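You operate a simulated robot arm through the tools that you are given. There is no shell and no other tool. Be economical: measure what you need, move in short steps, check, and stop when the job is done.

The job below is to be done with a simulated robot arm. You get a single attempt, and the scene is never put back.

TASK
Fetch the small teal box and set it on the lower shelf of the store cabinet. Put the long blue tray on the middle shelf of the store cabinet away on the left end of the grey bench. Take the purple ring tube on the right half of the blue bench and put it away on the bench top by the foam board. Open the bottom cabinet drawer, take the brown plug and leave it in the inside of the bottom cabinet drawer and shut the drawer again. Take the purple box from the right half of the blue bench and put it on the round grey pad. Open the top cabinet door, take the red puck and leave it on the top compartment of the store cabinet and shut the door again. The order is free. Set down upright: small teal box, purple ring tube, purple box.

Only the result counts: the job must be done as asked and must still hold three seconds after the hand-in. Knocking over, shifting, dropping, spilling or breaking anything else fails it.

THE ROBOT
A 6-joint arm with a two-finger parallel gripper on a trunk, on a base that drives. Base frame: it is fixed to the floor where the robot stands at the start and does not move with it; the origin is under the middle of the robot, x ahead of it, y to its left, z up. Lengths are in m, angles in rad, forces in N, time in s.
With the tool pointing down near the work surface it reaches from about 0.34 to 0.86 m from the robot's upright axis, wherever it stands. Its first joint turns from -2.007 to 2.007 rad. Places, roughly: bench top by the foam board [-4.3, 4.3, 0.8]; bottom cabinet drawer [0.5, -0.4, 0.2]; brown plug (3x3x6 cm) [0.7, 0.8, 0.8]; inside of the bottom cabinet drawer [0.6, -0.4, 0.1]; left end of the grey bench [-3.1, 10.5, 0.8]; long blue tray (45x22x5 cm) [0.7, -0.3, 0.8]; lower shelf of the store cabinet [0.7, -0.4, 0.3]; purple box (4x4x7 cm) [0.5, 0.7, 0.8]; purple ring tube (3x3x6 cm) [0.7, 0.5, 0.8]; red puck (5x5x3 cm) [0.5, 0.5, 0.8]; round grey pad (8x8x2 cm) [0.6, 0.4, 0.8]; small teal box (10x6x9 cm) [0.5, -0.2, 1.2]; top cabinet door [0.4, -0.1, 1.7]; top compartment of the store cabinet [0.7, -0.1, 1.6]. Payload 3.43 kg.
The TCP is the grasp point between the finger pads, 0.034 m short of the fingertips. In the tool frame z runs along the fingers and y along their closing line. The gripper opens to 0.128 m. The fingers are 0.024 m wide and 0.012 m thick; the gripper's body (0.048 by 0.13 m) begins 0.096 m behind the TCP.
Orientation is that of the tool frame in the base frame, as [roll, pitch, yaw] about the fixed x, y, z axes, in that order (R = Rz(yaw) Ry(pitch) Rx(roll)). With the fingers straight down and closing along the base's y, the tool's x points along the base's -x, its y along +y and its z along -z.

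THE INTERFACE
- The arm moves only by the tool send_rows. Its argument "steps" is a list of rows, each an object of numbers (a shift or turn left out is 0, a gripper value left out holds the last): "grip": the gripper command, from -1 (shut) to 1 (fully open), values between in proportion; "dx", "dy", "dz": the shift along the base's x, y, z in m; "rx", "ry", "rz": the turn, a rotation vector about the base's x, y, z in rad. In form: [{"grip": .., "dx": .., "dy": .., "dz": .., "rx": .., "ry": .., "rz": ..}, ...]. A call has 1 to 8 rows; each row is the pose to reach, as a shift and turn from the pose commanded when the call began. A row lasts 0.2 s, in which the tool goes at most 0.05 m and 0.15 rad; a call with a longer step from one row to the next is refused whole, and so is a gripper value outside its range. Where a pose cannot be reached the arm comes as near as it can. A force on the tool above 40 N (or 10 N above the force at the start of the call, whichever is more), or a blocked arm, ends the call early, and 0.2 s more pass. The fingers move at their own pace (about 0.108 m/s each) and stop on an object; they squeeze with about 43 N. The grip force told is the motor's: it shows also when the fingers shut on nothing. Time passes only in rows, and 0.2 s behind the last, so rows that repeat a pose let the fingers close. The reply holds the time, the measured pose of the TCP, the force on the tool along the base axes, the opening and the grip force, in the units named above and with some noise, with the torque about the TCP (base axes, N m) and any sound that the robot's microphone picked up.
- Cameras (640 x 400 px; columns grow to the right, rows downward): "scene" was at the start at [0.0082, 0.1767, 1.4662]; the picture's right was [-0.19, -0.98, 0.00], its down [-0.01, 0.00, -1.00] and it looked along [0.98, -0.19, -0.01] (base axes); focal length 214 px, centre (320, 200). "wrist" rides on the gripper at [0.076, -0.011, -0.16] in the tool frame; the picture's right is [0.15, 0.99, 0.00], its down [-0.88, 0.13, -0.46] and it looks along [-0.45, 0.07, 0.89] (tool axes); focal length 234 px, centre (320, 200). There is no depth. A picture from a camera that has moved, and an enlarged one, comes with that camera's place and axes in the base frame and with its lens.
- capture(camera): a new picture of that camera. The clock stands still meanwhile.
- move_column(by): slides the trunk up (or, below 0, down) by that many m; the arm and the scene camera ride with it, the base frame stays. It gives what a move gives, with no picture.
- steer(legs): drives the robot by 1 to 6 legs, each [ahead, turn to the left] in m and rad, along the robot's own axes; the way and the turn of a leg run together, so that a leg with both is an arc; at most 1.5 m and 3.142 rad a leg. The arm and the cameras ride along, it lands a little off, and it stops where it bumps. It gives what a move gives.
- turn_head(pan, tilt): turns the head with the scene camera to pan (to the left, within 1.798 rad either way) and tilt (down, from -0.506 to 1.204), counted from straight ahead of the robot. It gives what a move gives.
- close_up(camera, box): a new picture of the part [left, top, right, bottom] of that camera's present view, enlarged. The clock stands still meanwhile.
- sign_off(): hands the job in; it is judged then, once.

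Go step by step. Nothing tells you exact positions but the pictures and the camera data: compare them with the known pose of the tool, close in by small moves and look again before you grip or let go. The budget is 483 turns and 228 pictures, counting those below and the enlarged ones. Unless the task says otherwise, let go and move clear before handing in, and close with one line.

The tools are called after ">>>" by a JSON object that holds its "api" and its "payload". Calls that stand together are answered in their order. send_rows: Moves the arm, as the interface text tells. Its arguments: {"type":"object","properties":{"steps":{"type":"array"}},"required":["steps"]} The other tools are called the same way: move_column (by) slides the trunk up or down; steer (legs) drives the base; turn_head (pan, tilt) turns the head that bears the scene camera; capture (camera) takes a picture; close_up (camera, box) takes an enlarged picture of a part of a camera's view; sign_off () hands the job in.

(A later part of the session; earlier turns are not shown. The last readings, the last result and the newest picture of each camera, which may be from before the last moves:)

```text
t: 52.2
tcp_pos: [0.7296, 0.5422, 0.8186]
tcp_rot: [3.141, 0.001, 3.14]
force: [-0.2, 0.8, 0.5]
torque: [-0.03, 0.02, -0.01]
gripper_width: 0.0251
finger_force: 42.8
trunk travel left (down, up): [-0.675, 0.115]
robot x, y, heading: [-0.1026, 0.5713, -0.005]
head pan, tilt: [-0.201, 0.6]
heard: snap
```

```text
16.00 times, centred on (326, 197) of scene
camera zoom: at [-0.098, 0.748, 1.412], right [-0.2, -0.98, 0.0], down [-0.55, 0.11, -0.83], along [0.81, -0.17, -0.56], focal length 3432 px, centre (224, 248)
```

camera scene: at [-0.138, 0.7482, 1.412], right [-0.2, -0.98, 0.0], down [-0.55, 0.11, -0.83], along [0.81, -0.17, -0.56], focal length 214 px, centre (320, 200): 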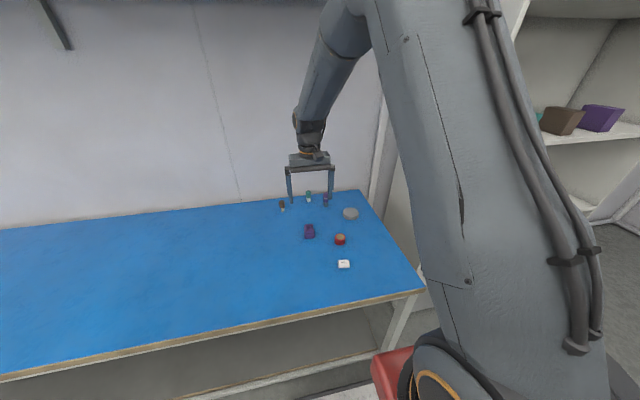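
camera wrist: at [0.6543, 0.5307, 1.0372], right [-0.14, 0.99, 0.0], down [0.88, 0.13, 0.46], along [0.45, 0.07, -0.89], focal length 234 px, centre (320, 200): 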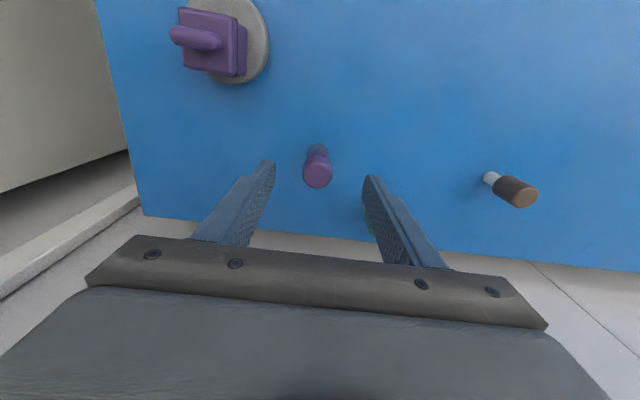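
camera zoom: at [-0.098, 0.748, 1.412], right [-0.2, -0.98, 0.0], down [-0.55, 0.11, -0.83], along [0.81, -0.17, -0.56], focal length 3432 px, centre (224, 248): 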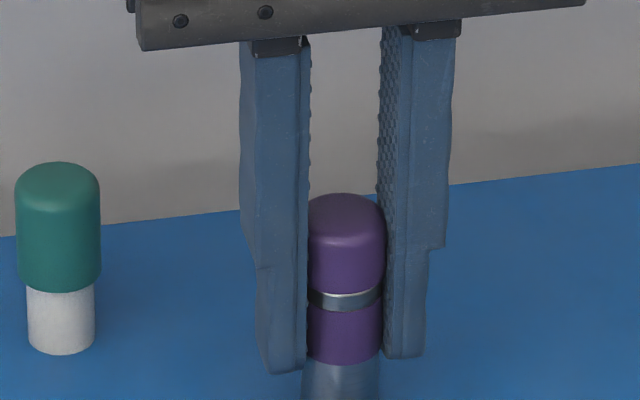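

The tube looks intact. I lift gently and check.

>>> {"api": "send_rows", "payload": {"steps": [{"dz": 0.02}, {"dz": 0.05}, {"dz": 0.09}, {"dz": 0.13}, {"dz": 0.16}]}}

>>> {"api": "close_up", "payload": {"camera": "scene", "box": [270, 140, 370, 220]}}

>>> {"api": "capture", "payload": {"camera": "wrist"}}

```text
t: 53.4
tcp_pos: [0.7325, 0.5457, 0.9793]
tcp_rot: [3.14, -0.001, 3.139]
force: [0.9, -0.5, -0.5]
torque: [-0.03, -0.01, -0.01]
gripper_width: 0.0253
finger_force: 42.8
trunk travel left (down, up): [-0.675, 0.115]
robot x, y, heading: [-0.1063, 0.5701, -0.004]
head pan, tilt: [-0.201, 0.6]
```

```text
5.00 times, centred on (320, 180) of scene
camera zoom: at [-0.0977, 0.748, 1.412], right [-0.2, -0.98, 0.0], down [-0.55, 0.11, -0.82], along [0.81, -0.17, -0.57], focal length 1072 px, centre (320, 300)
```

zoom: 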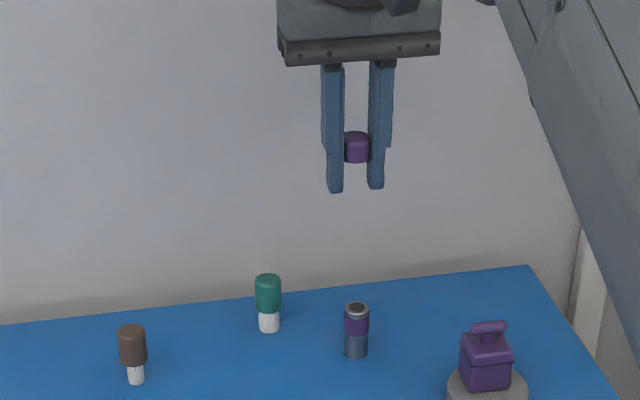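

```text
185 pictures are left
camera wrist: at [0.6566, 0.5352, 1.1389], right [-0.14, 0.99, 0.0], down [0.88, 0.13, 0.45], along [0.45, 0.07, -0.89], focal length 234 px, centre (320, 200)
```

wrist: 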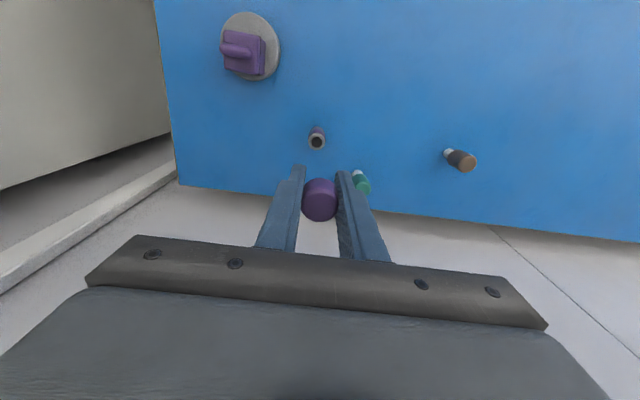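

The cap came off: the tube body stays on the bench. I put the cap back on straight down at the same place and press gently until it seats.

>>> {"api": "send_rows", "payload": {"steps": [{"dz": -0.04}, {"dz": -0.08}, {"dz": -0.12}, {"dz": -0.14}, {"dz": -0.15}, {"dz": -0.154}, {"dz": -0.154}]}}

>>> {"api": "close_up", "payload": {"camera": "scene", "box": [310, 185, 342, 209]}}

>>> {"api": "close_up", "payload": {"camera": "wrist", "box": [240, 120, 400, 240]}}

```text
t: 55.0
tcp_pos: [0.7301, 0.5411, 0.8222]
tcp_rot: [3.141, 0.0, 3.139]
force: [0.5, -0.4, 0.7]
torque: [0.0, -0.02, -0.02]
gripper_width: 0.0251
finger_force: 42.7
trunk travel left (down, up): [-0.675, 0.115]
robot x, y, heading: [-0.1058, 0.5697, -0.002]
head pan, tilt: [-0.201, 0.6]
```

```text
16.00 times, centred on (326, 197) of scene
camera zoom: at [-0.0979, 0.748, 1.412], right [-0.2, -0.98, 0.0], down [-0.55, 0.11, -0.83], along [0.81, -0.17, -0.56], focal length 3432 px, centre (224, 248)
```

zoom: 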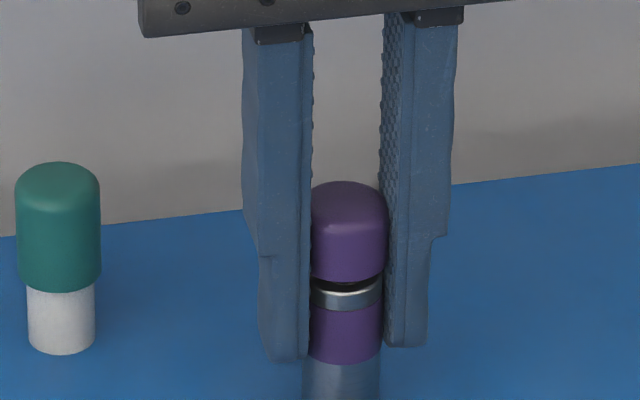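

```text
3.33 times, centred on (320, 180) of wrist
camera zoom: at [0.6551, 0.5307, 0.982], right [-0.14, 0.99, 0.0], down [0.88, 0.13, 0.46], along [0.45, 0.07, -0.89], focal length 781 px, centre (320, 267)
```

zoom: 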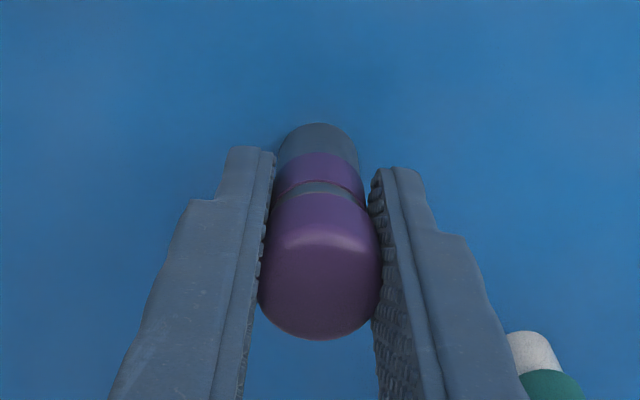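

Aligned, with a few mm gap. I press down by small steps.

>>> {"api": "send_rows", "payload": {"steps": [{"dz": -0.002}, {"dz": -0.004}, {"dz": -0.005}, {"dz": -0.006}, {"dz": -0.007}]}}

>>> {"api": "close_up", "payload": {"camera": "scene", "box": [310, 185, 342, 209]}}

```text
t: 56.2
tcp_pos: [0.7308, 0.5404, 0.8175]
tcp_rot: [3.141, 0.002, 3.138]
force: [-1.6, 0.6, 11.7]
torque: [0.04, 0.02, 0.0]
gripper_width: 0.0249
finger_force: 43.1
trunk travel left (down, up): [-0.675, 0.115]
robot x, y, heading: [-0.1002, 0.5671, -0.005]
head pan, tilt: [-0.201, 0.6]
heard: snap
```

```text
16.00 times, centred on (326, 197) of scene
camera zoom: at [-0.0986, 0.7481, 1.4121], right [-0.2, -0.98, 0.0], down [-0.55, 0.11, -0.83], along [0.81, -0.17, -0.56], focal length 3432 px, centre (224, 248)
```

zoom: 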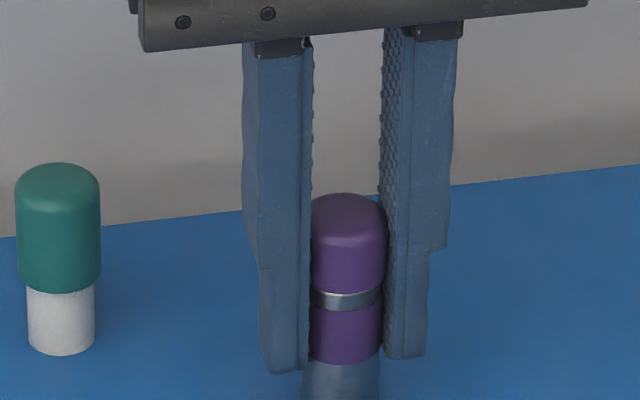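

It snapped back on, so a top grip squeezes the cap off. I will release, rise, and grip the body below the ring with the tool nearly level and yawed instead.

>>> {"api": "send_rows", "payload": {"steps": [{"dz": 0.0, "grip": 0.0}, {"dz": 0.001}, {"dz": 0.001}, {"dz": 0.05}, {"dz": 0.1}, {"dz": 0.15}, {"dz": 0.2}]}}

>>> {"api": "close_up", "payload": {"camera": "scene", "box": [270, 160, 370, 220]}}

```text
t: 57.8
tcp_pos: [0.7293, 0.5425, 1.0154]
tcp_rot: [-3.141, -0.001, 3.139]
force: [-0.5, 0.1, -0.1]
torque: [0.0, 0.07, -0.01]
gripper_width: 0.064
finger_force: 0.1
trunk travel left (down, up): [-0.675, 0.115]
robot x, y, heading: [-0.1047, 0.5698, -0.005]
head pan, tilt: [-0.201, 0.6]
```

```text
6.40 times, centred on (320, 190) of scene
camera zoom: at [-0.0976, 0.748, 1.412], right [-0.2, -0.98, 0.0], down [-0.55, 0.11, -0.82], along [0.81, -0.17, -0.57], focal length 1373 px, centre (320, 264)
```

zoom: 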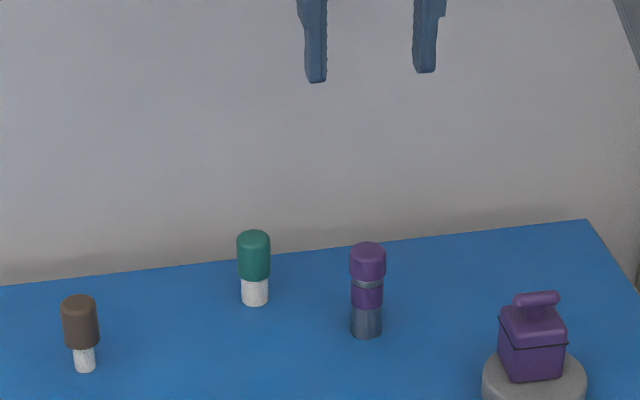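

The tube is whole again. Now I turn the tool about its axis (camera will be above) while backing off.

>>> {"api": "send_rows", "payload": {"steps": [{"dx": -0.03, "rz": 0.145}, {"dx": -0.06, "rz": 0.29, "dz": 0.02}, {"dx": -0.09, "rz": 0.435, "dz": 0.04}, {"dx": -0.12, "rz": 0.58, "dz": 0.04, "dy": 0.02}, {"dx": -0.15, "rz": 0.725, "dz": 0.04, "dy": 0.04}, {"dx": -0.18, "rz": 0.87, "dz": 0.04, "dy": 0.06}, {"dx": -0.21, "rz": 1.015, "dz": 0.04, "dy": 0.06}, {"dx": -0.23, "rz": 1.16, "dz": 0.04, "dy": 0.06}]}}

>>> {"api": "send_rows", "payload": {"steps": [{"rz": 0.145}, {"rz": 0.29}, {"rz": 0.435}, {"rz": 0.58}, {"rz": 0.725}, {"rz": 0.87}, {"rz": 1.015}, {"rz": 1.16}]}}

>>> {"api": "send_rows", "payload": {"steps": [{"rz": 0.13}, {"rz": 0.26}, {"rz": 0.39}, {"rz": 0.52}, {"rz": 0.52}]}}

```text
t: 59.6
tcp_pos: [0.4981, 0.604, 1.0554]
tcp_rot: [-3.14, 0.0, -1.983]
force: [0.5, 0.1, -0.1]
torque: [0.02, 0.03, 0.0]
gripper_width: 0.0638
finger_force: 0.1
trunk travel left (down, up): [-0.675, 0.115]
robot x, y, heading: [-0.1028, 0.5717, -0.007]
head pan, tilt: [-0.201, 0.6]
```

```text
t: 61.4
tcp_pos: [0.4995, 0.6022, 1.0556]
tcp_rot: [-3.141, 0.001, -0.822]
force: [0.2, 0.2, -0.1]
torque: [0.01, -0.03, 0.0]
gripper_width: 0.0642
finger_force: 0.1
trunk travel left (down, up): [-0.675, 0.115]
robot x, y, heading: [-0.107, 0.5732, -0.004]
head pan, tilt: [-0.201, 0.6]
```

```text
t: 62.6
tcp_pos: [0.4976, 0.6002, 1.0563]
tcp_rot: [-3.141, -0.002, -0.305]
force: [-0.4, -0.5, -1.2]
torque: [0.05, 0.02, 0.0]
gripper_width: 0.0641
finger_force: 0.0
trunk travel left (down, up): [-0.675, 0.115]
robot x, y, heading: [-0.1043, 0.5712, -0.004]
head pan, tilt: [-0.201, 0.6]
```

Now I pitch the tool forward to 20° below level.

>>> {"api": "send_rows", "payload": {"steps": [{"rx": -0.0405, "ry": -0.1288}, {"rx": -0.081, "ry": -0.2576}, {"rx": -0.1215, "ry": -0.3864}, {"rx": -0.162, "ry": -0.5152}, {"rx": -0.2025, "ry": -0.644}, {"rx": -0.243, "ry": -0.7728}, {"rx": -0.2835, "ry": -0.9016}, {"rx": -0.324, "ry": -1.0303}]}}

>>> {"api": "send_rows", "payload": {"steps": [{"rx": -0.0426, "ry": -0.1355}, {"rx": -0.0426, "ry": -0.1355}]}}

>>> {"api": "capture", "payload": {"camera": "scene"}}

>>> {"api": "capture", "payload": {"camera": "wrist"}}

```text
t: 64.4
tcp_pos: [0.501, 0.6015, 1.0582]
tcp_rot: [-3.139, -1.082, -0.305]
force: [0.6, -0.5, 0.3]
torque: [0.04, -0.04, -0.01]
gripper_width: 0.0643
finger_force: 0.1
trunk travel left (down, up): [-0.675, 0.115]
robot x, y, heading: [-0.1046, 0.5727, -0.001]
head pan, tilt: [-0.201, 0.6]
```

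```text
t: 65.0
tcp_pos: [0.5005, 0.5998, 1.057]
tcp_rot: [-3.14, -1.224, -0.306]
force: [-0.3, 1.2, -0.2]
torque: [-0.01, -0.02, 0.04]
gripper_width: 0.0641
finger_force: 0.1
trunk travel left (down, up): [-0.675, 0.115]
robot x, y, heading: [-0.1048, 0.5701, -0.005]
head pan, tilt: [-0.201, 0.6]
```

```text
180 pictures are left
camera scene: at [-0.0981, 0.7481, 1.412], right [-0.2, -0.98, 0.0], down [-0.55, 0.11, -0.83], along [0.81, -0.17, -0.56], focal length 214 px, centre (320, 200)
```

scene: 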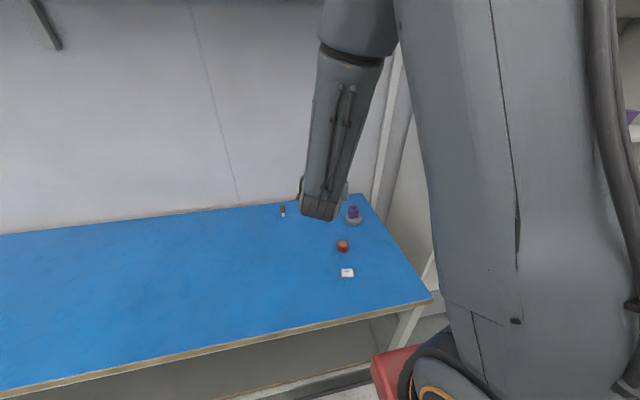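

```text
179 pictures are left
camera wrist: at [0.3857, 0.6497, 1.1822], right [-0.25, -0.96, 0.14], down [-0.73, 0.09, -0.67], along [0.63, -0.27, -0.73], focal length 234 px, centre (320, 200)
```

wrist: 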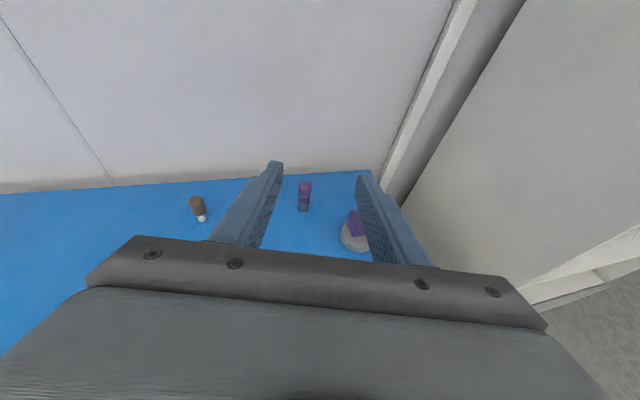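

The view is good: tube between the fingers, camera on top. I move to a pre-grasp 12 cm behind the tube.

>>> {"api": "send_rows", "payload": {"steps": [{"dx": 0.02, "dy": -0.004, "dz": -0.04}, {"dx": 0.04, "dy": -0.008, "dz": -0.08}, {"dx": 0.06, "dy": -0.012, "dz": -0.12}, {"dx": 0.08, "dy": -0.016, "dz": -0.16}, {"dx": 0.1, "dy": -0.02, "dz": -0.19}, {"dx": 0.108, "dy": -0.021, "dz": -0.213}, {"dx": 0.108, "dy": -0.021, "dz": -0.213}]}}

>>> {"api": "capture", "payload": {"camera": "wrist"}}

>>> {"api": "capture", "payload": {"camera": "scene"}}

```text
t: 66.6
tcp_pos: [0.6097, 0.5795, 0.8429]
tcp_rot: [-3.139, -1.222, -0.306]
force: [0.7, 0.3, -0.3]
torque: [-0.03, -0.03, -0.03]
gripper_width: 0.0639
finger_force: 0.1
trunk travel left (down, up): [-0.675, 0.115]
robot x, y, heading: [-0.1037, 0.5723, -0.001]
head pan, tilt: [-0.201, 0.6]
```

```text
178 pictures are left
camera wrist: at [0.495, 0.6288, 0.9691], right [-0.25, -0.96, 0.14], down [-0.73, 0.09, -0.67], along [0.63, -0.27, -0.73], focal length 234 px, centre (320, 200)
```

wrist: 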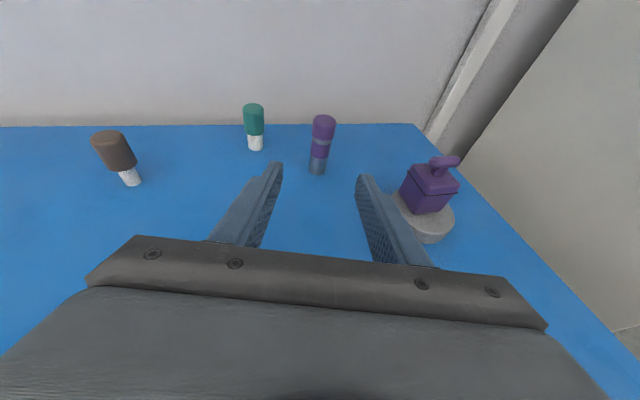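

```text
177 pictures are left
camera scene: at [-0.0981, 0.7481, 1.412], right [-0.2, -0.98, 0.0], down [-0.55, 0.11, -0.83], along [0.81, -0.17, -0.56], focal length 214 px, centre (320, 200)
```

scene: 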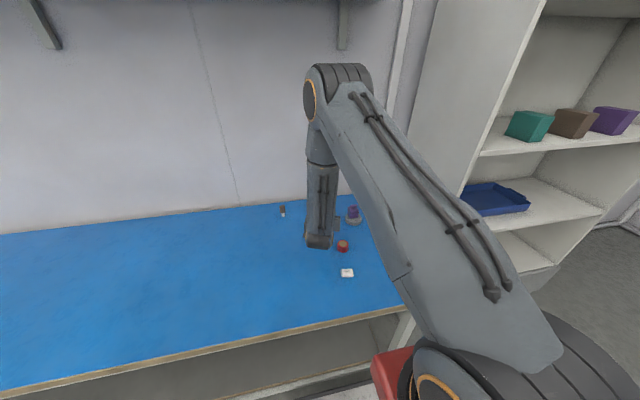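

I check the wrist knuckle's clearance to the puck.

>>> {"api": "close_up", "payload": {"camera": "scene", "box": [260, 180, 380, 290]}}

```text
3.64 times, centred on (320, 235) of scene
camera zoom: at [-0.0981, 0.7481, 1.412], right [-0.2, -0.98, 0.0], down [-0.55, 0.11, -0.83], along [0.81, -0.17, -0.56], focal length 780 px, centre (320, 73)
```

zoom: 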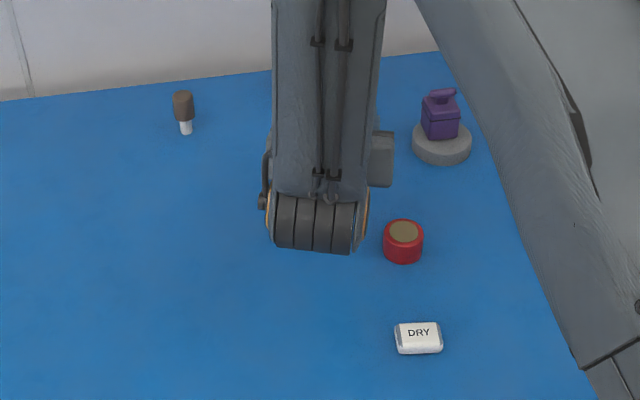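

Clearance is fine. I advance along the tool axis and check.

>>> {"api": "send_rows", "payload": {"steps": [{"dx": 0.027, "dy": -0.0085, "dz": -0.01}, {"dx": 0.054, "dy": -0.017, "dz": -0.02}, {"dx": 0.081, "dy": -0.0255, "dz": -0.03}, {"dx": 0.081, "dy": -0.0255, "dz": -0.03}]}}

>>> {"api": "capture", "payload": {"camera": "wrist"}}

```text
t: 67.6
tcp_pos: [0.6886, 0.5548, 0.8134]
tcp_rot: [3.141, -1.221, -0.304]
force: [-0.7, -0.2, -0.5]
torque: [-0.02, -0.02, -0.03]
gripper_width: 0.0641
finger_force: 0.0
trunk travel left (down, up): [-0.675, 0.115]
robot x, y, heading: [-0.1081, 0.5731, -0.001]
head pan, tilt: [-0.201, 0.6]
```

```text
175 pictures are left
camera wrist: at [0.5749, 0.6033, 0.9395], right [-0.25, -0.96, 0.14], down [-0.73, 0.09, -0.67], along [0.63, -0.27, -0.73], focal length 234 px, centre (320, 200)
```

wrist: 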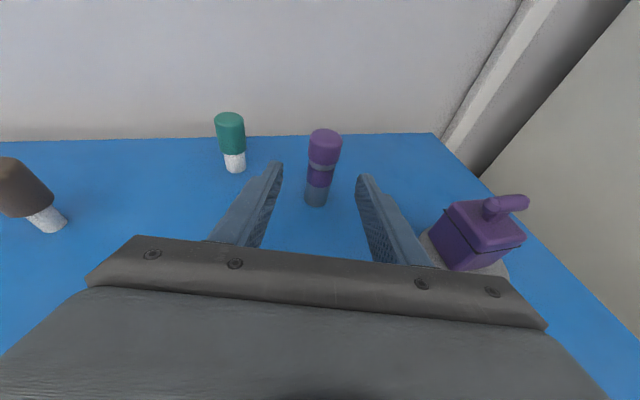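

Aligned; final advance and close on the body below the ring.

>>> {"api": "send_rows", "payload": {"steps": [{"dx": 0.013, "dy": -0.004, "dz": -0.005}, {"dx": 0.026, "dy": -0.008, "dz": -0.01}, {"dx": 0.026, "dy": -0.008, "dz": -0.01}]}}

>>> {"api": "close_up", "payload": {"camera": "wrist", "box": [220, 100, 420, 250]}}

```text
t: 68.4
tcp_pos: [0.7155, 0.5489, 0.803]
tcp_rot: [3.141, -1.223, -0.303]
force: [-0.1, 1.0, -0.6]
torque: [0.01, 0.0, -0.02]
gripper_width: 0.0639
finger_force: 0.2
trunk travel left (down, up): [-0.675, 0.115]
robot x, y, heading: [-0.1065, 0.5711, -0.003]
head pan, tilt: [-0.201, 0.6]
```

```text
2.67 times, centred on (320, 175) of wrist
camera zoom: at [0.6017, 0.597, 0.929], right [-0.25, -0.96, 0.14], down [-0.73, 0.09, -0.67], along [0.63, -0.27, -0.73], focal length 624 px, centre (320, 267)
```

zoom: 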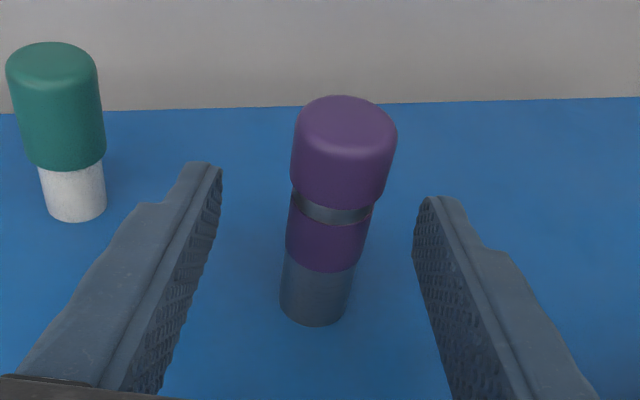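

>>> {"api": "send_rows", "payload": {"steps": [{"grip": -1}, {}, {}, {}]}}

>>> {"api": "close_up", "payload": {"camera": "wrist", "box": [220, 100, 420, 250]}}

```text
t: 69.4
tcp_pos: [0.7156, 0.5479, 0.8036]
tcp_rot: [3.141, -1.222, -0.305]
force: [0.6, -0.3, -0.5]
torque: [0.02, 0.02, -0.04]
gripper_width: 0.0228
finger_force: 42.4
trunk travel left (down, up): [-0.675, 0.115]
robot x, y, heading: [-0.1047, 0.5744, -0.005]
head pan, tilt: [-0.201, 0.6]
```

```text
2.67 times, centred on (320, 175) of wrist
camera zoom: at [0.6017, 0.5971, 0.9291], right [-0.25, -0.96, 0.14], down [-0.73, 0.09, -0.67], along [0.63, -0.27, -0.73], focal length 624 px, centre (320, 267)
```

zoom: 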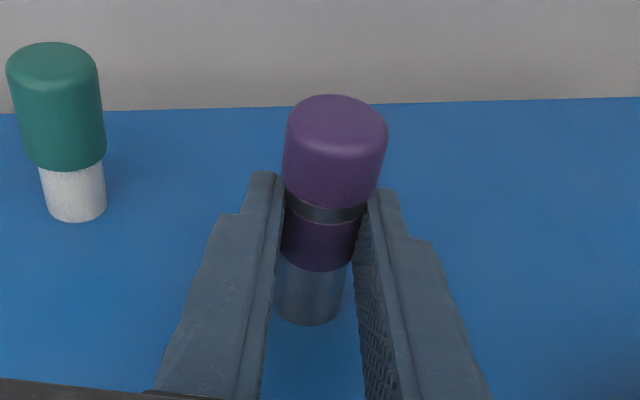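

Gripped by the body without a snap. I lift.

>>> {"api": "send_rows", "payload": {"steps": [{"dz": 0.03}, {"dz": 0.07}, {"dz": 0.11}, {"dz": 0.15}, {"dz": 0.19}, {"dz": 0.19, "dx": -0.04}, {"dz": 0.19, "dx": -0.08}, {"dz": 0.19, "dx": -0.12}]}}

>>> {"api": "capture", "payload": {"camera": "wrist"}}

```text
t: 71.2
tcp_pos: [0.596, 0.5459, 0.9932]
tcp_rot: [-3.141, -1.222, -0.303]
force: [-0.3, -0.3, -1.5]
torque: [0.02, -0.02, -0.04]
gripper_width: 0.0226
finger_force: 43.3
trunk travel left (down, up): [-0.675, 0.115]
robot x, y, heading: [-0.1032, 0.5715, -0.002]
head pan, tilt: [-0.201, 0.6]
```

```text
172 pictures are left
camera wrist: at [0.4818, 0.5945, 1.1181], right [-0.25, -0.96, 0.14], down [-0.73, 0.09, -0.67], along [0.63, -0.27, -0.73], focal length 234 px, centre (320, 200)
```

wrist: 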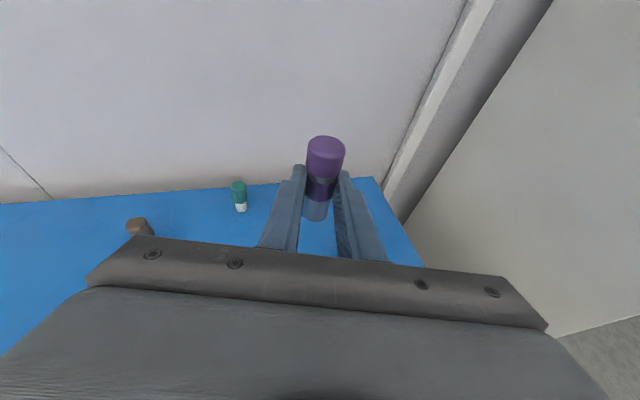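

The tube is whole in the hand. I retract the arm, back off, and turn towards the far bench at (-4.3, 4.3).

>>> {"api": "send_rows", "payload": {"steps": [{"dx": -0.05}, {"dx": -0.1}, {"dx": -0.15}, {"dx": -0.2}, {"dx": -0.2}]}}

>>> {"api": "steer", "payload": {"legs": [[-0.6, 0], [0, 2.4]]}}

>>> {"api": "turn_head", "payload": {"pan": 0.3, "tilt": 0.25}}

>>> {"api": "capture", "payload": {"camera": "scene"}}

```text
t: 72.4
tcp_pos: [0.451, 0.5561, 0.9831]
tcp_rot: [-3.141, -1.221, -0.307]
force: [-0.2, 0.0, -0.6]
torque: [-0.02, 0.03, 0.01]
gripper_width: 0.0227
finger_force: 43.0
out of reach, approached as far as the arm can: row 3, 4, 5
trunk travel left (down, up): [-0.675, 0.115]
robot x, y, heading: [-0.1014, 0.5731, -0.006]
head pan, tilt: [-0.201, 0.6]
```

```text
t: 81.3
tcp_pos: [-1.0742, 0.9809, 0.9844]
tcp_rot: [3.141, -1.222, 2.043]
force: [0.2, 0.3, -1.5]
torque: [-0.02, -0.05, -0.02]
gripper_width: 0.0225
finger_force: 43.2
trunk travel left (down, up): [-0.675, 0.115]
robot x, y, heading: [-0.6946, 0.5751, 2.348]
head pan, tilt: [-0.201, 0.6]
```

```text
t: 82.2
tcp_pos: [-1.0728, 0.9827, 0.9833]
tcp_rot: [3.141, -1.221, 2.044]
force: [-0.2, -0.3, -0.7]
torque: [-0.01, 0.0, 0.0]
gripper_width: 0.023
finger_force: 42.9
trunk travel left (down, up): [-0.675, 0.115]
robot x, y, heading: [-0.6944, 0.5746, 2.348]
head pan, tilt: [0.3, 0.25]
```

```text
171 pictures are left
camera scene: at [-0.8569, 0.4223, 1.4442], right [0.48, 0.88, 0.0], down [0.22, -0.12, -0.97], along [-0.85, 0.46, -0.25], focal length 214 px, centre (320, 200)
```

scene: 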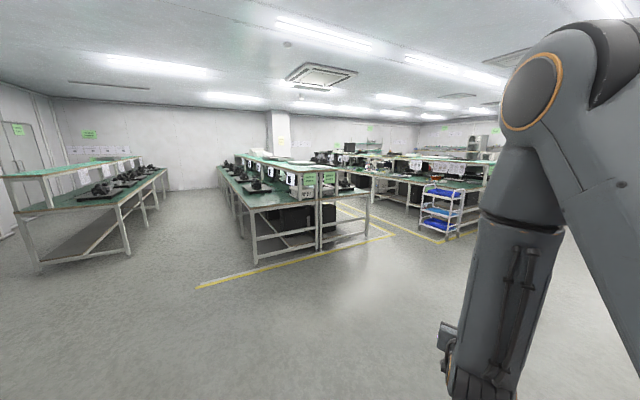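

>>> {"api": "close_up", "payload": {"camera": "scene", "box": [220, 130, 500, 270]}}

```text
2.29 times, centred on (360, 200) of scene
camera zoom: at [-0.8569, 0.4223, 1.4442], right [0.48, 0.88, 0.0], down [0.22, -0.12, -0.97], along [-0.85, 0.46, -0.25], focal length 490 px, centre (229, 200)
```

zoom: 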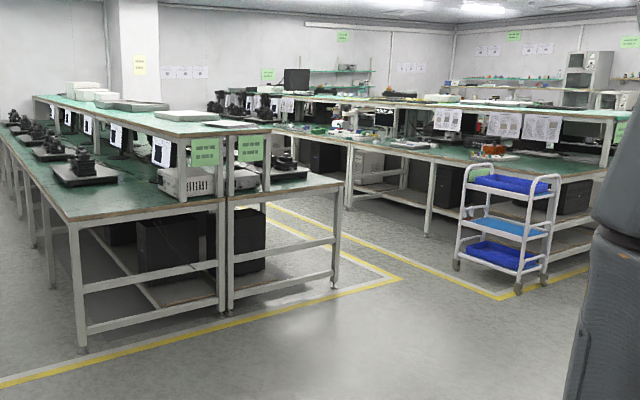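

I see the second bench row; its front edge is at y≈4.05, with a cart near x −2.6…−3.1. I drive to the aisle entrance near (-2.75, 3.0).

>>> {"api": "steer", "payload": {"legs": [[0, -0.074], [1.5, 0], [1.5, 0], [0.18, 0]]}}

>>> {"api": "turn_head", "payload": {"pan": 0.4, "tilt": 0.35}}

>>> {"api": "capture", "payload": {"camera": "scene"}}

```text
t: 98.1
tcp_pos: [-3.0238, 3.4634, 0.9829]
tcp_rot: [3.141, -1.221, 1.939]
force: [0.5, -0.1, -1.0]
torque: [0.0, 0.01, 0.0]
gripper_width: 0.0224
finger_force: 43.4
trunk travel left (down, up): [-0.675, 0.115]
robot x, y, heading: [-2.6877, 3.0198, 2.242]
head pan, tilt: [0.3, 0.25]
```

```text
t: 98.8
tcp_pos: [-3.0236, 3.4624, 0.9823]
tcp_rot: [-3.141, -1.223, 1.94]
force: [-0.2, -0.4, -1.1]
torque: [-0.01, 0.01, -0.01]
gripper_width: 0.0226
finger_force: 43.1
trunk travel left (down, up): [-0.675, 0.115]
robot x, y, heading: [-2.6881, 3.0187, 2.242]
head pan, tilt: [0.4, 0.351]
```

```text
169 pictures are left
camera scene: at [-2.8708, 2.8775, 1.4348], right [0.48, 0.88, 0.0], down [0.3, -0.16, -0.94], along [-0.82, 0.45, -0.34], focal length 214 px, centre (320, 200)
```

scene: 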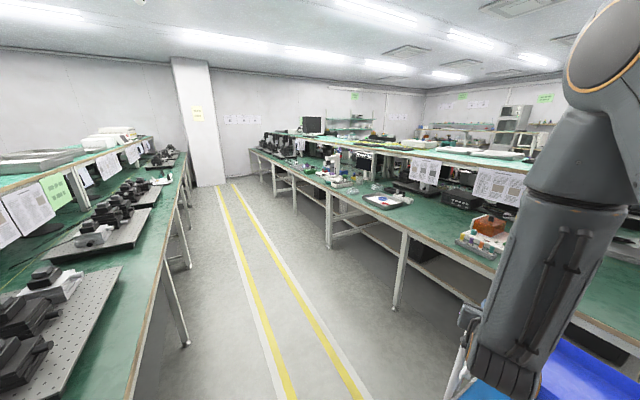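

>>> {"api": "close_up", "payload": {"camera": "scene", "box": [310, 150, 450, 240]}}

```text
4.44 times, centred on (380, 195) of scene
camera zoom: at [-2.8708, 2.8775, 1.4348], right [0.48, 0.88, 0.0], down [0.3, -0.16, -0.94], along [-0.82, 0.45, -0.34], focal length 953 px, centre (53, 222)
```

zoom: 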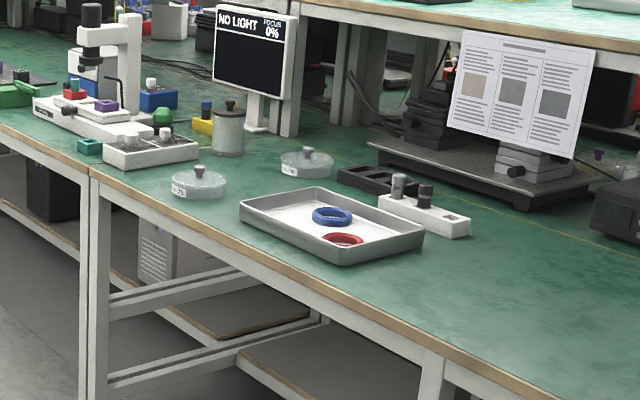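

The foam board area is visible on bench 2 around (-4.3, 4.3). I drive in the aisle to (-4.25, 3.2) and turn to face the bench.

>>> {"api": "steer", "payload": {"legs": [[0, 0.785], [1.4, 0], [0.17, 0], [0, -1.456]]}}

>>> {"api": "turn_head", "payload": {"pan": 0.0, "tilt": 0.5}}

>>> {"api": "capture", "payload": {"camera": "scene"}}

```text
t: 112.3
tcp_pos: [-4.2465, 3.7443, 0.9838]
tcp_rot: [3.141, -1.221, 1.321]
force: [-0.3, -0.5, -0.4]
torque: [-0.02, 0.01, 0.0]
gripper_width: 0.0227
finger_force: 42.9
trunk travel left (down, up): [-0.675, 0.115]
robot x, y, heading: [-4.2341, 3.1896, 1.629]
head pan, tilt: [0.4, 0.351]
```

```text
t: 113.2
tcp_pos: [-4.2469, 3.7442, 0.983]
tcp_rot: [-3.14, -1.221, 1.321]
force: [-0.3, 0.2, 0.2]
torque: [0.01, -0.01, 0.0]
gripper_width: 0.0225
finger_force: 43.0
trunk travel left (down, up): [-0.675, 0.115]
robot x, y, heading: [-4.2315, 3.1846, 1.618]
head pan, tilt: [0.0, 0.499]
```

```text
167 pictures are left
camera scene: at [-4.4258, 3.1863, 1.4211], right [1.0, 0.05, 0.0], down [0.03, -0.48, -0.88], along [-0.05, 0.88, -0.48], focal length 214 px, centre (320, 200)
```

scene: 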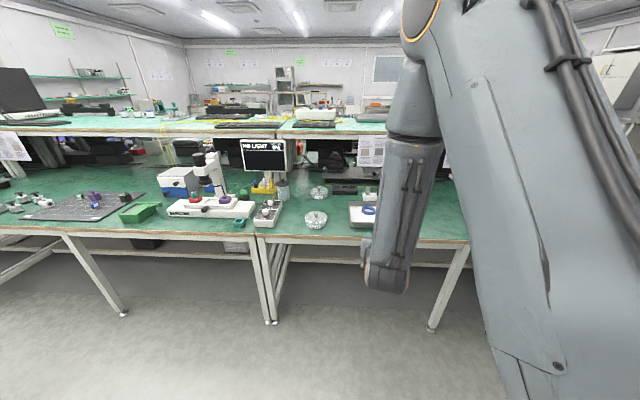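

The arm hides the target. I turn the base right a little and look left.

>>> {"api": "steer", "payload": {"legs": [[0, -0.6]]}}

>>> {"api": "turn_head", "payload": {"pan": 0.5, "tilt": 0.45}}

>>> {"api": "capture", "payload": {"camera": "scene"}}

```text
t: 115.2
tcp_pos: [-3.9315, 3.6569, 0.9836]
tcp_rot: [3.14, -1.221, 0.724]
force: [0.9, 0.1, -0.6]
torque: [-0.02, -0.01, 0.02]
gripper_width: 0.0228
finger_force: 43.3
trunk travel left (down, up): [-0.675, 0.115]
robot x, y, heading: [-4.2305, 3.1879, 1.029]
head pan, tilt: [0.0, 0.499]
```

```text
t: 116.2
tcp_pos: [-3.9308, 3.6567, 0.983]
tcp_rot: [3.141, -1.223, 0.725]
force: [0.8, 1.1, -0.3]
torque: [-0.01, 0.05, 0.0]
gripper_width: 0.0228
finger_force: 42.8
trunk travel left (down, up): [-0.675, 0.115]
robot x, y, heading: [-4.2304, 3.1856, 1.024]
head pan, tilt: [0.499, 0.45]
```

```text
166 pictures are left
camera scene: at [-4.4355, 3.3103, 1.4256], right [1.0, -0.05, 0.0], down [-0.02, -0.43, -0.9], along [0.04, 0.9, -0.44], focal length 214 px, centre (320, 200)
```

scene: 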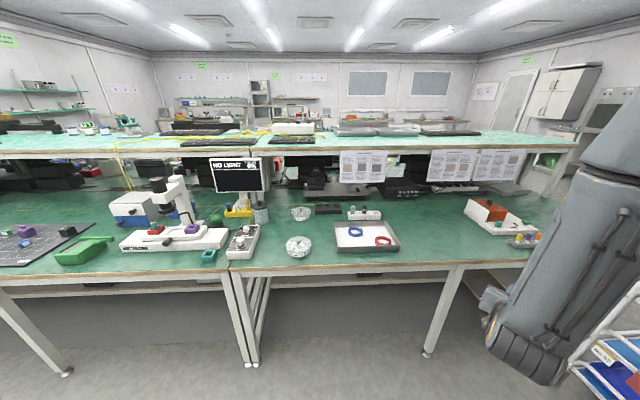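

>>> {"api": "close_up", "payload": {"camera": "scene", "box": [230, 190, 430, 280]}}

>>> {"api": "close_up", "payload": {"camera": "scene", "box": [440, 180, 560, 260]}}

```text
3.20 times, centred on (330, 235) of scene
camera zoom: at [-4.4355, 3.3103, 1.4256], right [1.0, -0.05, 0.0], down [-0.02, -0.43, -0.9], along [0.04, 0.9, -0.44], focal length 686 px, centre (288, 88)
```

zoom: 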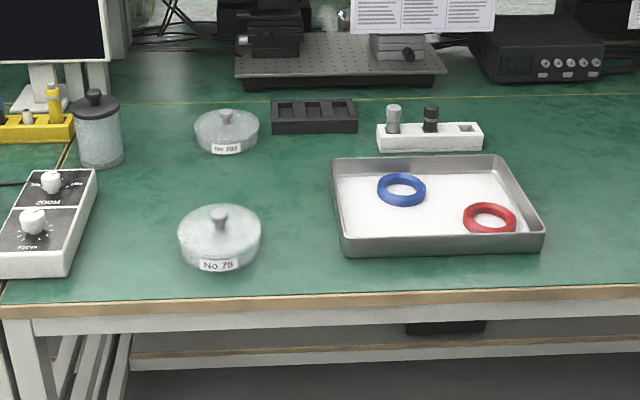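

```text
5.00 times, centred on (500, 220) of scene
camera zoom: at [-4.4355, 3.3103, 1.4256], right [1.0, -0.05, 0.0], down [-0.02, -0.43, -0.9], along [0.04, 0.9, -0.44], focal length 1072 px, centre (-580, 100)
```

zoom: 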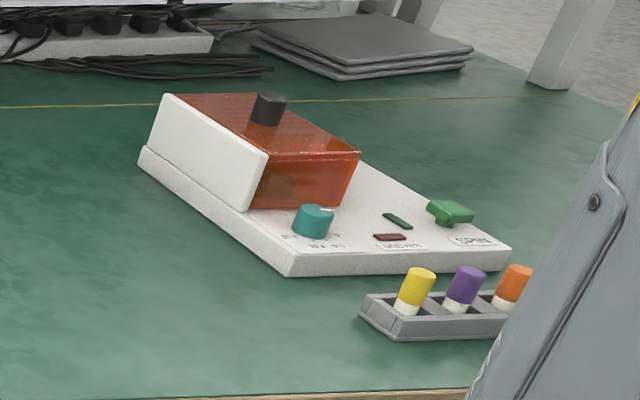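

The free patch between the steel tray, the petri dishes and the black foam is around (-4.37, 4.31). I drive to a stand from which the tool points along +y.

>>> {"api": "steer", "payload": {"legs": [[0, 0.376], [0.42, 0], [0, 0.476]]}}

>>> {"api": "turn_head", "payload": {"pan": -0.25, "tilt": 0.6}}

>>> {"api": "capture", "payload": {"camera": "scene"}}

>>> {"api": "capture", "payload": {"camera": "wrist"}}

```text
t: 121.2
tcp_pos: [-4.3066, 4.1379, 0.9839]
tcp_rot: [-3.142, -1.223, 1.558]
force: [-0.9, -0.3, -1.4]
torque: [0.0, 0.02, 0.02]
gripper_width: 0.0226
finger_force: 42.6
trunk travel left (down, up): [-0.675, 0.115]
robot x, y, heading: [-4.1605, 3.6032, 1.865]
head pan, tilt: [0.499, 0.45]
```

```text
t: 122.3
tcp_pos: [-4.306, 4.1386, 0.9832]
tcp_rot: [-3.14, -1.222, 1.557]
force: [0.0, 0.6, 0.0]
torque: [0.02, -0.03, 0.02]
gripper_width: 0.0229
finger_force: 42.9
trunk travel left (down, up): [-0.675, 0.115]
robot x, y, heading: [-4.1591, 3.599, 1.86]
head pan, tilt: [-0.25, 0.6]
```

```text
163 pictures are left
camera scene: at [-4.3266, 3.5545, 1.412], right [1.0, 0.04, 0.0], down [0.02, -0.56, -0.83], along [-0.03, 0.82, -0.56], focal length 214 px, centre (320, 200)
```

scene: 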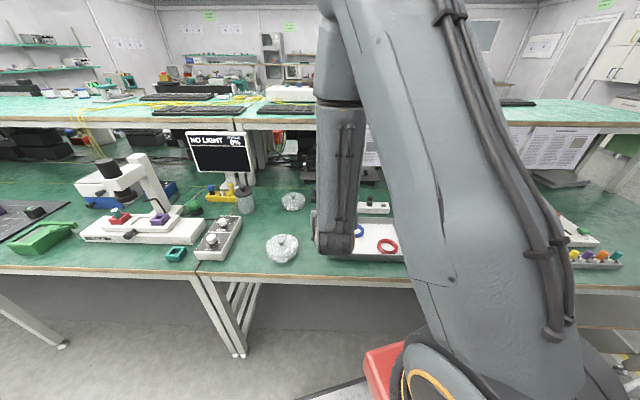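

```text
162 pictures are left
camera wrist: at [-4.3183, 4.0153, 1.109], right [0.99, 0.04, 0.14], down [0.12, -0.73, -0.67], along [0.08, 0.68, -0.73], focal length 234 px, centre (320, 200)
```

wrist: 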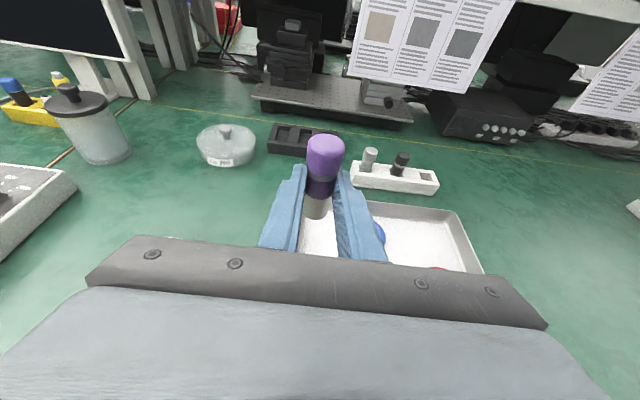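

I move above the spot (-4.37, 4.31) and lower part way.

>>> {"api": "send_rows", "payload": {"steps": [{"dx": -0.02, "dy": 0.04}, {"dx": -0.04, "dy": 0.08}, {"dx": -0.055, "dy": 0.12}, {"dx": -0.064, "dy": 0.164}, {"dx": -0.064, "dy": 0.164, "dz": -0.04}, {"dx": -0.064, "dy": 0.164, "dz": -0.08}, {"dx": -0.064, "dy": 0.164, "dz": -0.12}, {"dx": -0.064, "dy": 0.164, "dz": -0.12}]}}

>>> {"api": "capture", "payload": {"camera": "wrist"}}

>>> {"api": "close_up", "payload": {"camera": "scene", "box": [180, 150, 420, 280]}}

```text
t: 124.1
tcp_pos: [-4.3711, 4.306, 0.8629]
tcp_rot: [-3.139, -1.221, 1.558]
force: [0.1, -0.6, -0.5]
torque: [-0.02, 0.02, -0.02]
gripper_width: 0.0228
finger_force: 43.1
trunk travel left (down, up): [-0.675, 0.115]
robot x, y, heading: [-4.1592, 3.6016, 1.859]
head pan, tilt: [-0.25, 0.6]
```

```text
161 pictures are left
camera wrist: at [-4.3821, 4.1823, 0.9899], right [0.99, 0.04, 0.14], down [0.12, -0.73, -0.67], along [0.08, 0.68, -0.73], focal length 234 px, centre (320, 200)
```

wrist: 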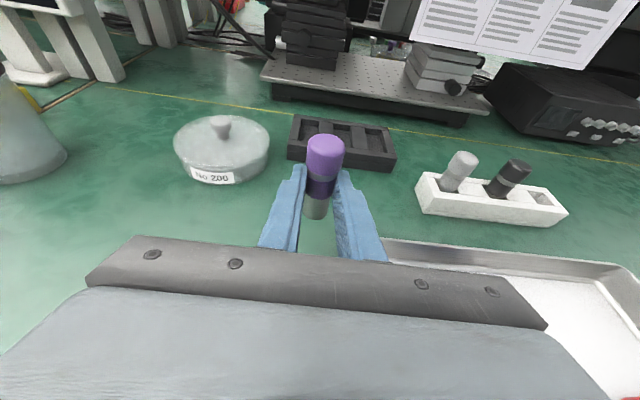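

```text
2.67 times, centred on (300, 215) of scene
camera zoom: at [-4.3265, 3.5544, 1.412], right [1.0, 0.04, 0.0], down [0.02, -0.56, -0.83], along [-0.03, 0.82, -0.56], focal length 572 px, centre (373, 160)
```

zoom: 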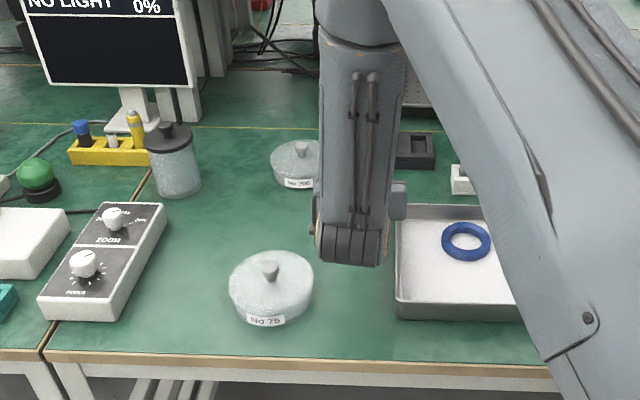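

All clear around. I lower slowly until contact.

>>> {"api": "send_rows", "payload": {"steps": [{"dz": -0.025}, {"dz": -0.045}, {"dz": -0.052}, {"dz": -0.056}, {"dz": -0.056}]}}

>>> {"api": "close_up", "payload": {"camera": "wrist", "box": [220, 100, 420, 250]}}

```text
t: 125.3
tcp_pos: [-4.3713, 4.3027, 0.8085]
tcp_rot: [3.139, -1.223, 1.558]
force: [-0.1, -0.4, -0.4]
torque: [-0.01, 0.02, -0.02]
gripper_width: 0.0228
finger_force: 43.2
trunk travel left (down, up): [-0.675, 0.115]
robot x, y, heading: [-4.1596, 3.5995, 1.862]
head pan, tilt: [-0.25, 0.6]
```

```text
2.67 times, centred on (320, 175) of wrist
camera zoom: at [-4.3838, 4.1799, 0.9335], right [0.99, 0.04, 0.14], down [0.12, -0.73, -0.67], along [0.08, 0.68, -0.73], focal length 624 px, centre (320, 267)
```

zoom: 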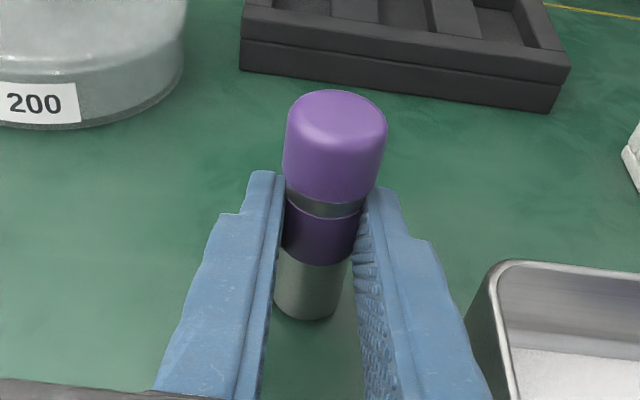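

>>> {"api": "send_rows", "payload": {"steps": [{"dz": -0.002}, {"dz": -0.004}, {"dz": -0.005}, {"dz": -0.006}]}}

```text
t: 126.3
tcp_pos: [-4.3707, 4.3047, 0.8031]
tcp_rot: [-3.139, -1.226, 1.555]
force: [1.4, -3.5, 17.3]
torque: [0.11, -0.11, -0.07]
gripper_width: 0.0226
finger_force: 42.7
trunk travel left (down, up): [-0.675, 0.115]
robot x, y, heading: [-4.1626, 3.6002, 1.86]
head pan, tilt: [-0.25, 0.6]
```

Contact. I ease off slightly and open a little.

>>> {"api": "send_rows", "payload": {"steps": [{"dz": 0.002}, {"dz": 0.002, "grip": -0.35}, {"dz": 0.002}, {"dz": 0.002}]}}

>>> {"api": "close_up", "payload": {"camera": "wrist", "box": [220, 100, 420, 250]}}

```text
t: 127.3
tcp_pos: [-4.3718, 4.3031, 0.803]
tcp_rot: [-3.141, -1.222, 1.558]
force: [0.2, 0.2, -0.6]
torque: [-0.01, 0.01, 0.03]
gripper_width: 0.0417
finger_force: 0.1
trunk travel left (down, up): [-0.675, 0.115]
robot x, y, heading: [-4.162, 3.6003, 1.866]
head pan, tilt: [-0.25, 0.6]
```

```text
2.67 times, centred on (320, 175) of wrist
camera zoom: at [-4.383, 4.1796, 0.9288], right [0.99, 0.04, 0.14], down [0.12, -0.73, -0.67], along [0.08, 0.68, -0.73], focal length 624 px, centre (320, 267)
```

zoom: 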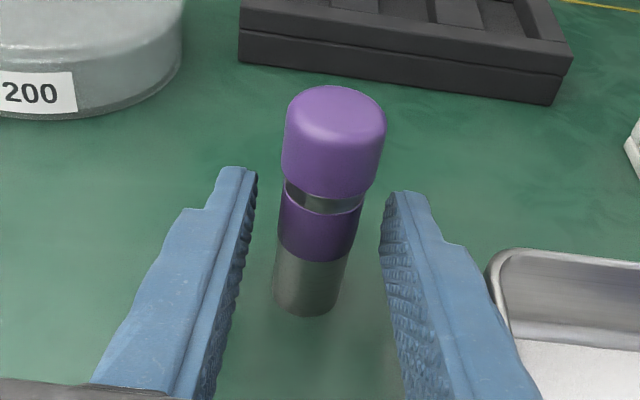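

The tube stands upright. I retreat backwards along the tool axis and up.

>>> {"api": "send_rows", "payload": {"steps": [{"dy": -0.02, "dz": 0.0075}, {"dy": -0.045, "dz": 0.0165}, {"dy": -0.07, "dz": 0.026}, {"dy": -0.09, "dz": 0.05}, {"dy": -0.1, "dz": 0.09}, {"dy": -0.11, "dz": 0.13}, {"dy": -0.13, "dz": 0.17}]}}

>>> {"api": "capture", "payload": {"camera": "wrist"}}

```text
t: 128.9
tcp_pos: [-4.3704, 4.1738, 0.9723]
tcp_rot: [3.141, -1.222, 1.558]
force: [-0.3, -0.5, -0.7]
torque: [0.02, -0.05, -0.03]
gripper_width: 0.0417
finger_force: 0.0
trunk travel left (down, up): [-0.675, 0.115]
robot x, y, heading: [-4.165, 3.6011, 1.86]
head pan, tilt: [-0.25, 0.6]
```

```text
157 pictures are left
camera wrist: at [-4.3832, 4.0507, 1.0982], right [0.99, 0.04, 0.14], down [0.12, -0.73, -0.67], along [0.08, 0.68, -0.73], focal length 234 px, centre (320, 200)
```

wrist: 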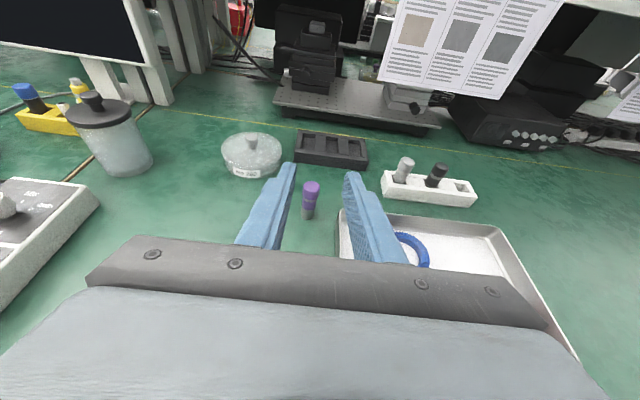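

Done there. I drive back toward the cabinet.

>>> {"api": "steer", "payload": {"legs": [[-0.45, 0], [0, -1.986], [1.35, 0], [0, -0.939], [1.5, 0]]}}

```text
t: 152.3
tcp_pos: [-1.6567, 1.129, 0.9728]
tcp_rot: [3.141, -1.223, -1.399]
force: [-0.2, -0.7, 0.3]
torque: [0.0, 0.01, 0.03]
gripper_width: 0.0418
finger_force: 0.0
trunk travel left (down, up): [-0.675, 0.115]
robot x, y, heading: [-1.9723, 1.6528, -1.1]
head pan, tilt: [-0.25, 0.6]
```

>>> {"api": "steer", "payload": {"legs": [[0, 0.082], [1.5, 0], [0.735, 0], [0, 1.018]]}}

>>> {"api": "turn_head", "payload": {"pan": 0.0, "tilt": 0.3}}

>>> {"api": "capture", "payload": {"camera": "scene"}}

>>> {"api": "capture", "payload": {"camera": "wrist"}}

```text
t: 166.5
tcp_pos: [-0.079, -0.0794, 0.9727]
tcp_rot: [-3.141, -1.223, -0.186]
force: [0.4, -0.3, 0.7]
torque: [-0.01, -0.02, -0.02]
gripper_width: 0.0417
finger_force: 0.1
trunk travel left (down, up): [-0.675, 0.115]
robot x, y, heading: [-0.679, -0.1877, 0.114]
head pan, tilt: [-0.25, 0.6]
```

```text
t: 167.3
tcp_pos: [-0.0797, -0.0782, 0.9721]
tcp_rot: [3.14, -1.222, -0.185]
force: [-0.6, -0.4, -0.3]
torque: [0.01, 0.01, 0.04]
gripper_width: 0.0417
finger_force: 0.1
trunk travel left (down, up): [-0.675, 0.115]
robot x, y, heading: [-0.6772, -0.1854, 0.116]
head pan, tilt: [0.0, 0.3]
```

```text
156 pictures are left
camera scene: at [-0.6885, 0.0067, 1.4394], right [0.12, -0.99, 0.0], down [-0.29, -0.03, -0.95], along [0.95, 0.11, -0.3], focal length 214 px, centre (320, 200)
```

scene: 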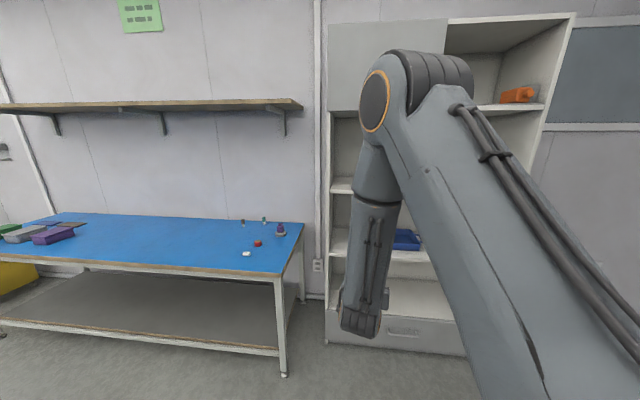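

```text
155 pictures are left
camera wrist: at [-0.1978, -0.0439, 1.098], right [-0.13, -0.98, 0.14], down [-0.74, 0.01, -0.67], along [0.66, -0.19, -0.73], focal length 234 px, centre (320, 200)
```

wrist: 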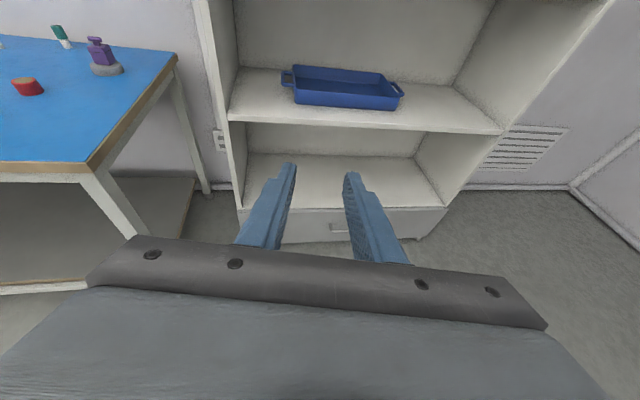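

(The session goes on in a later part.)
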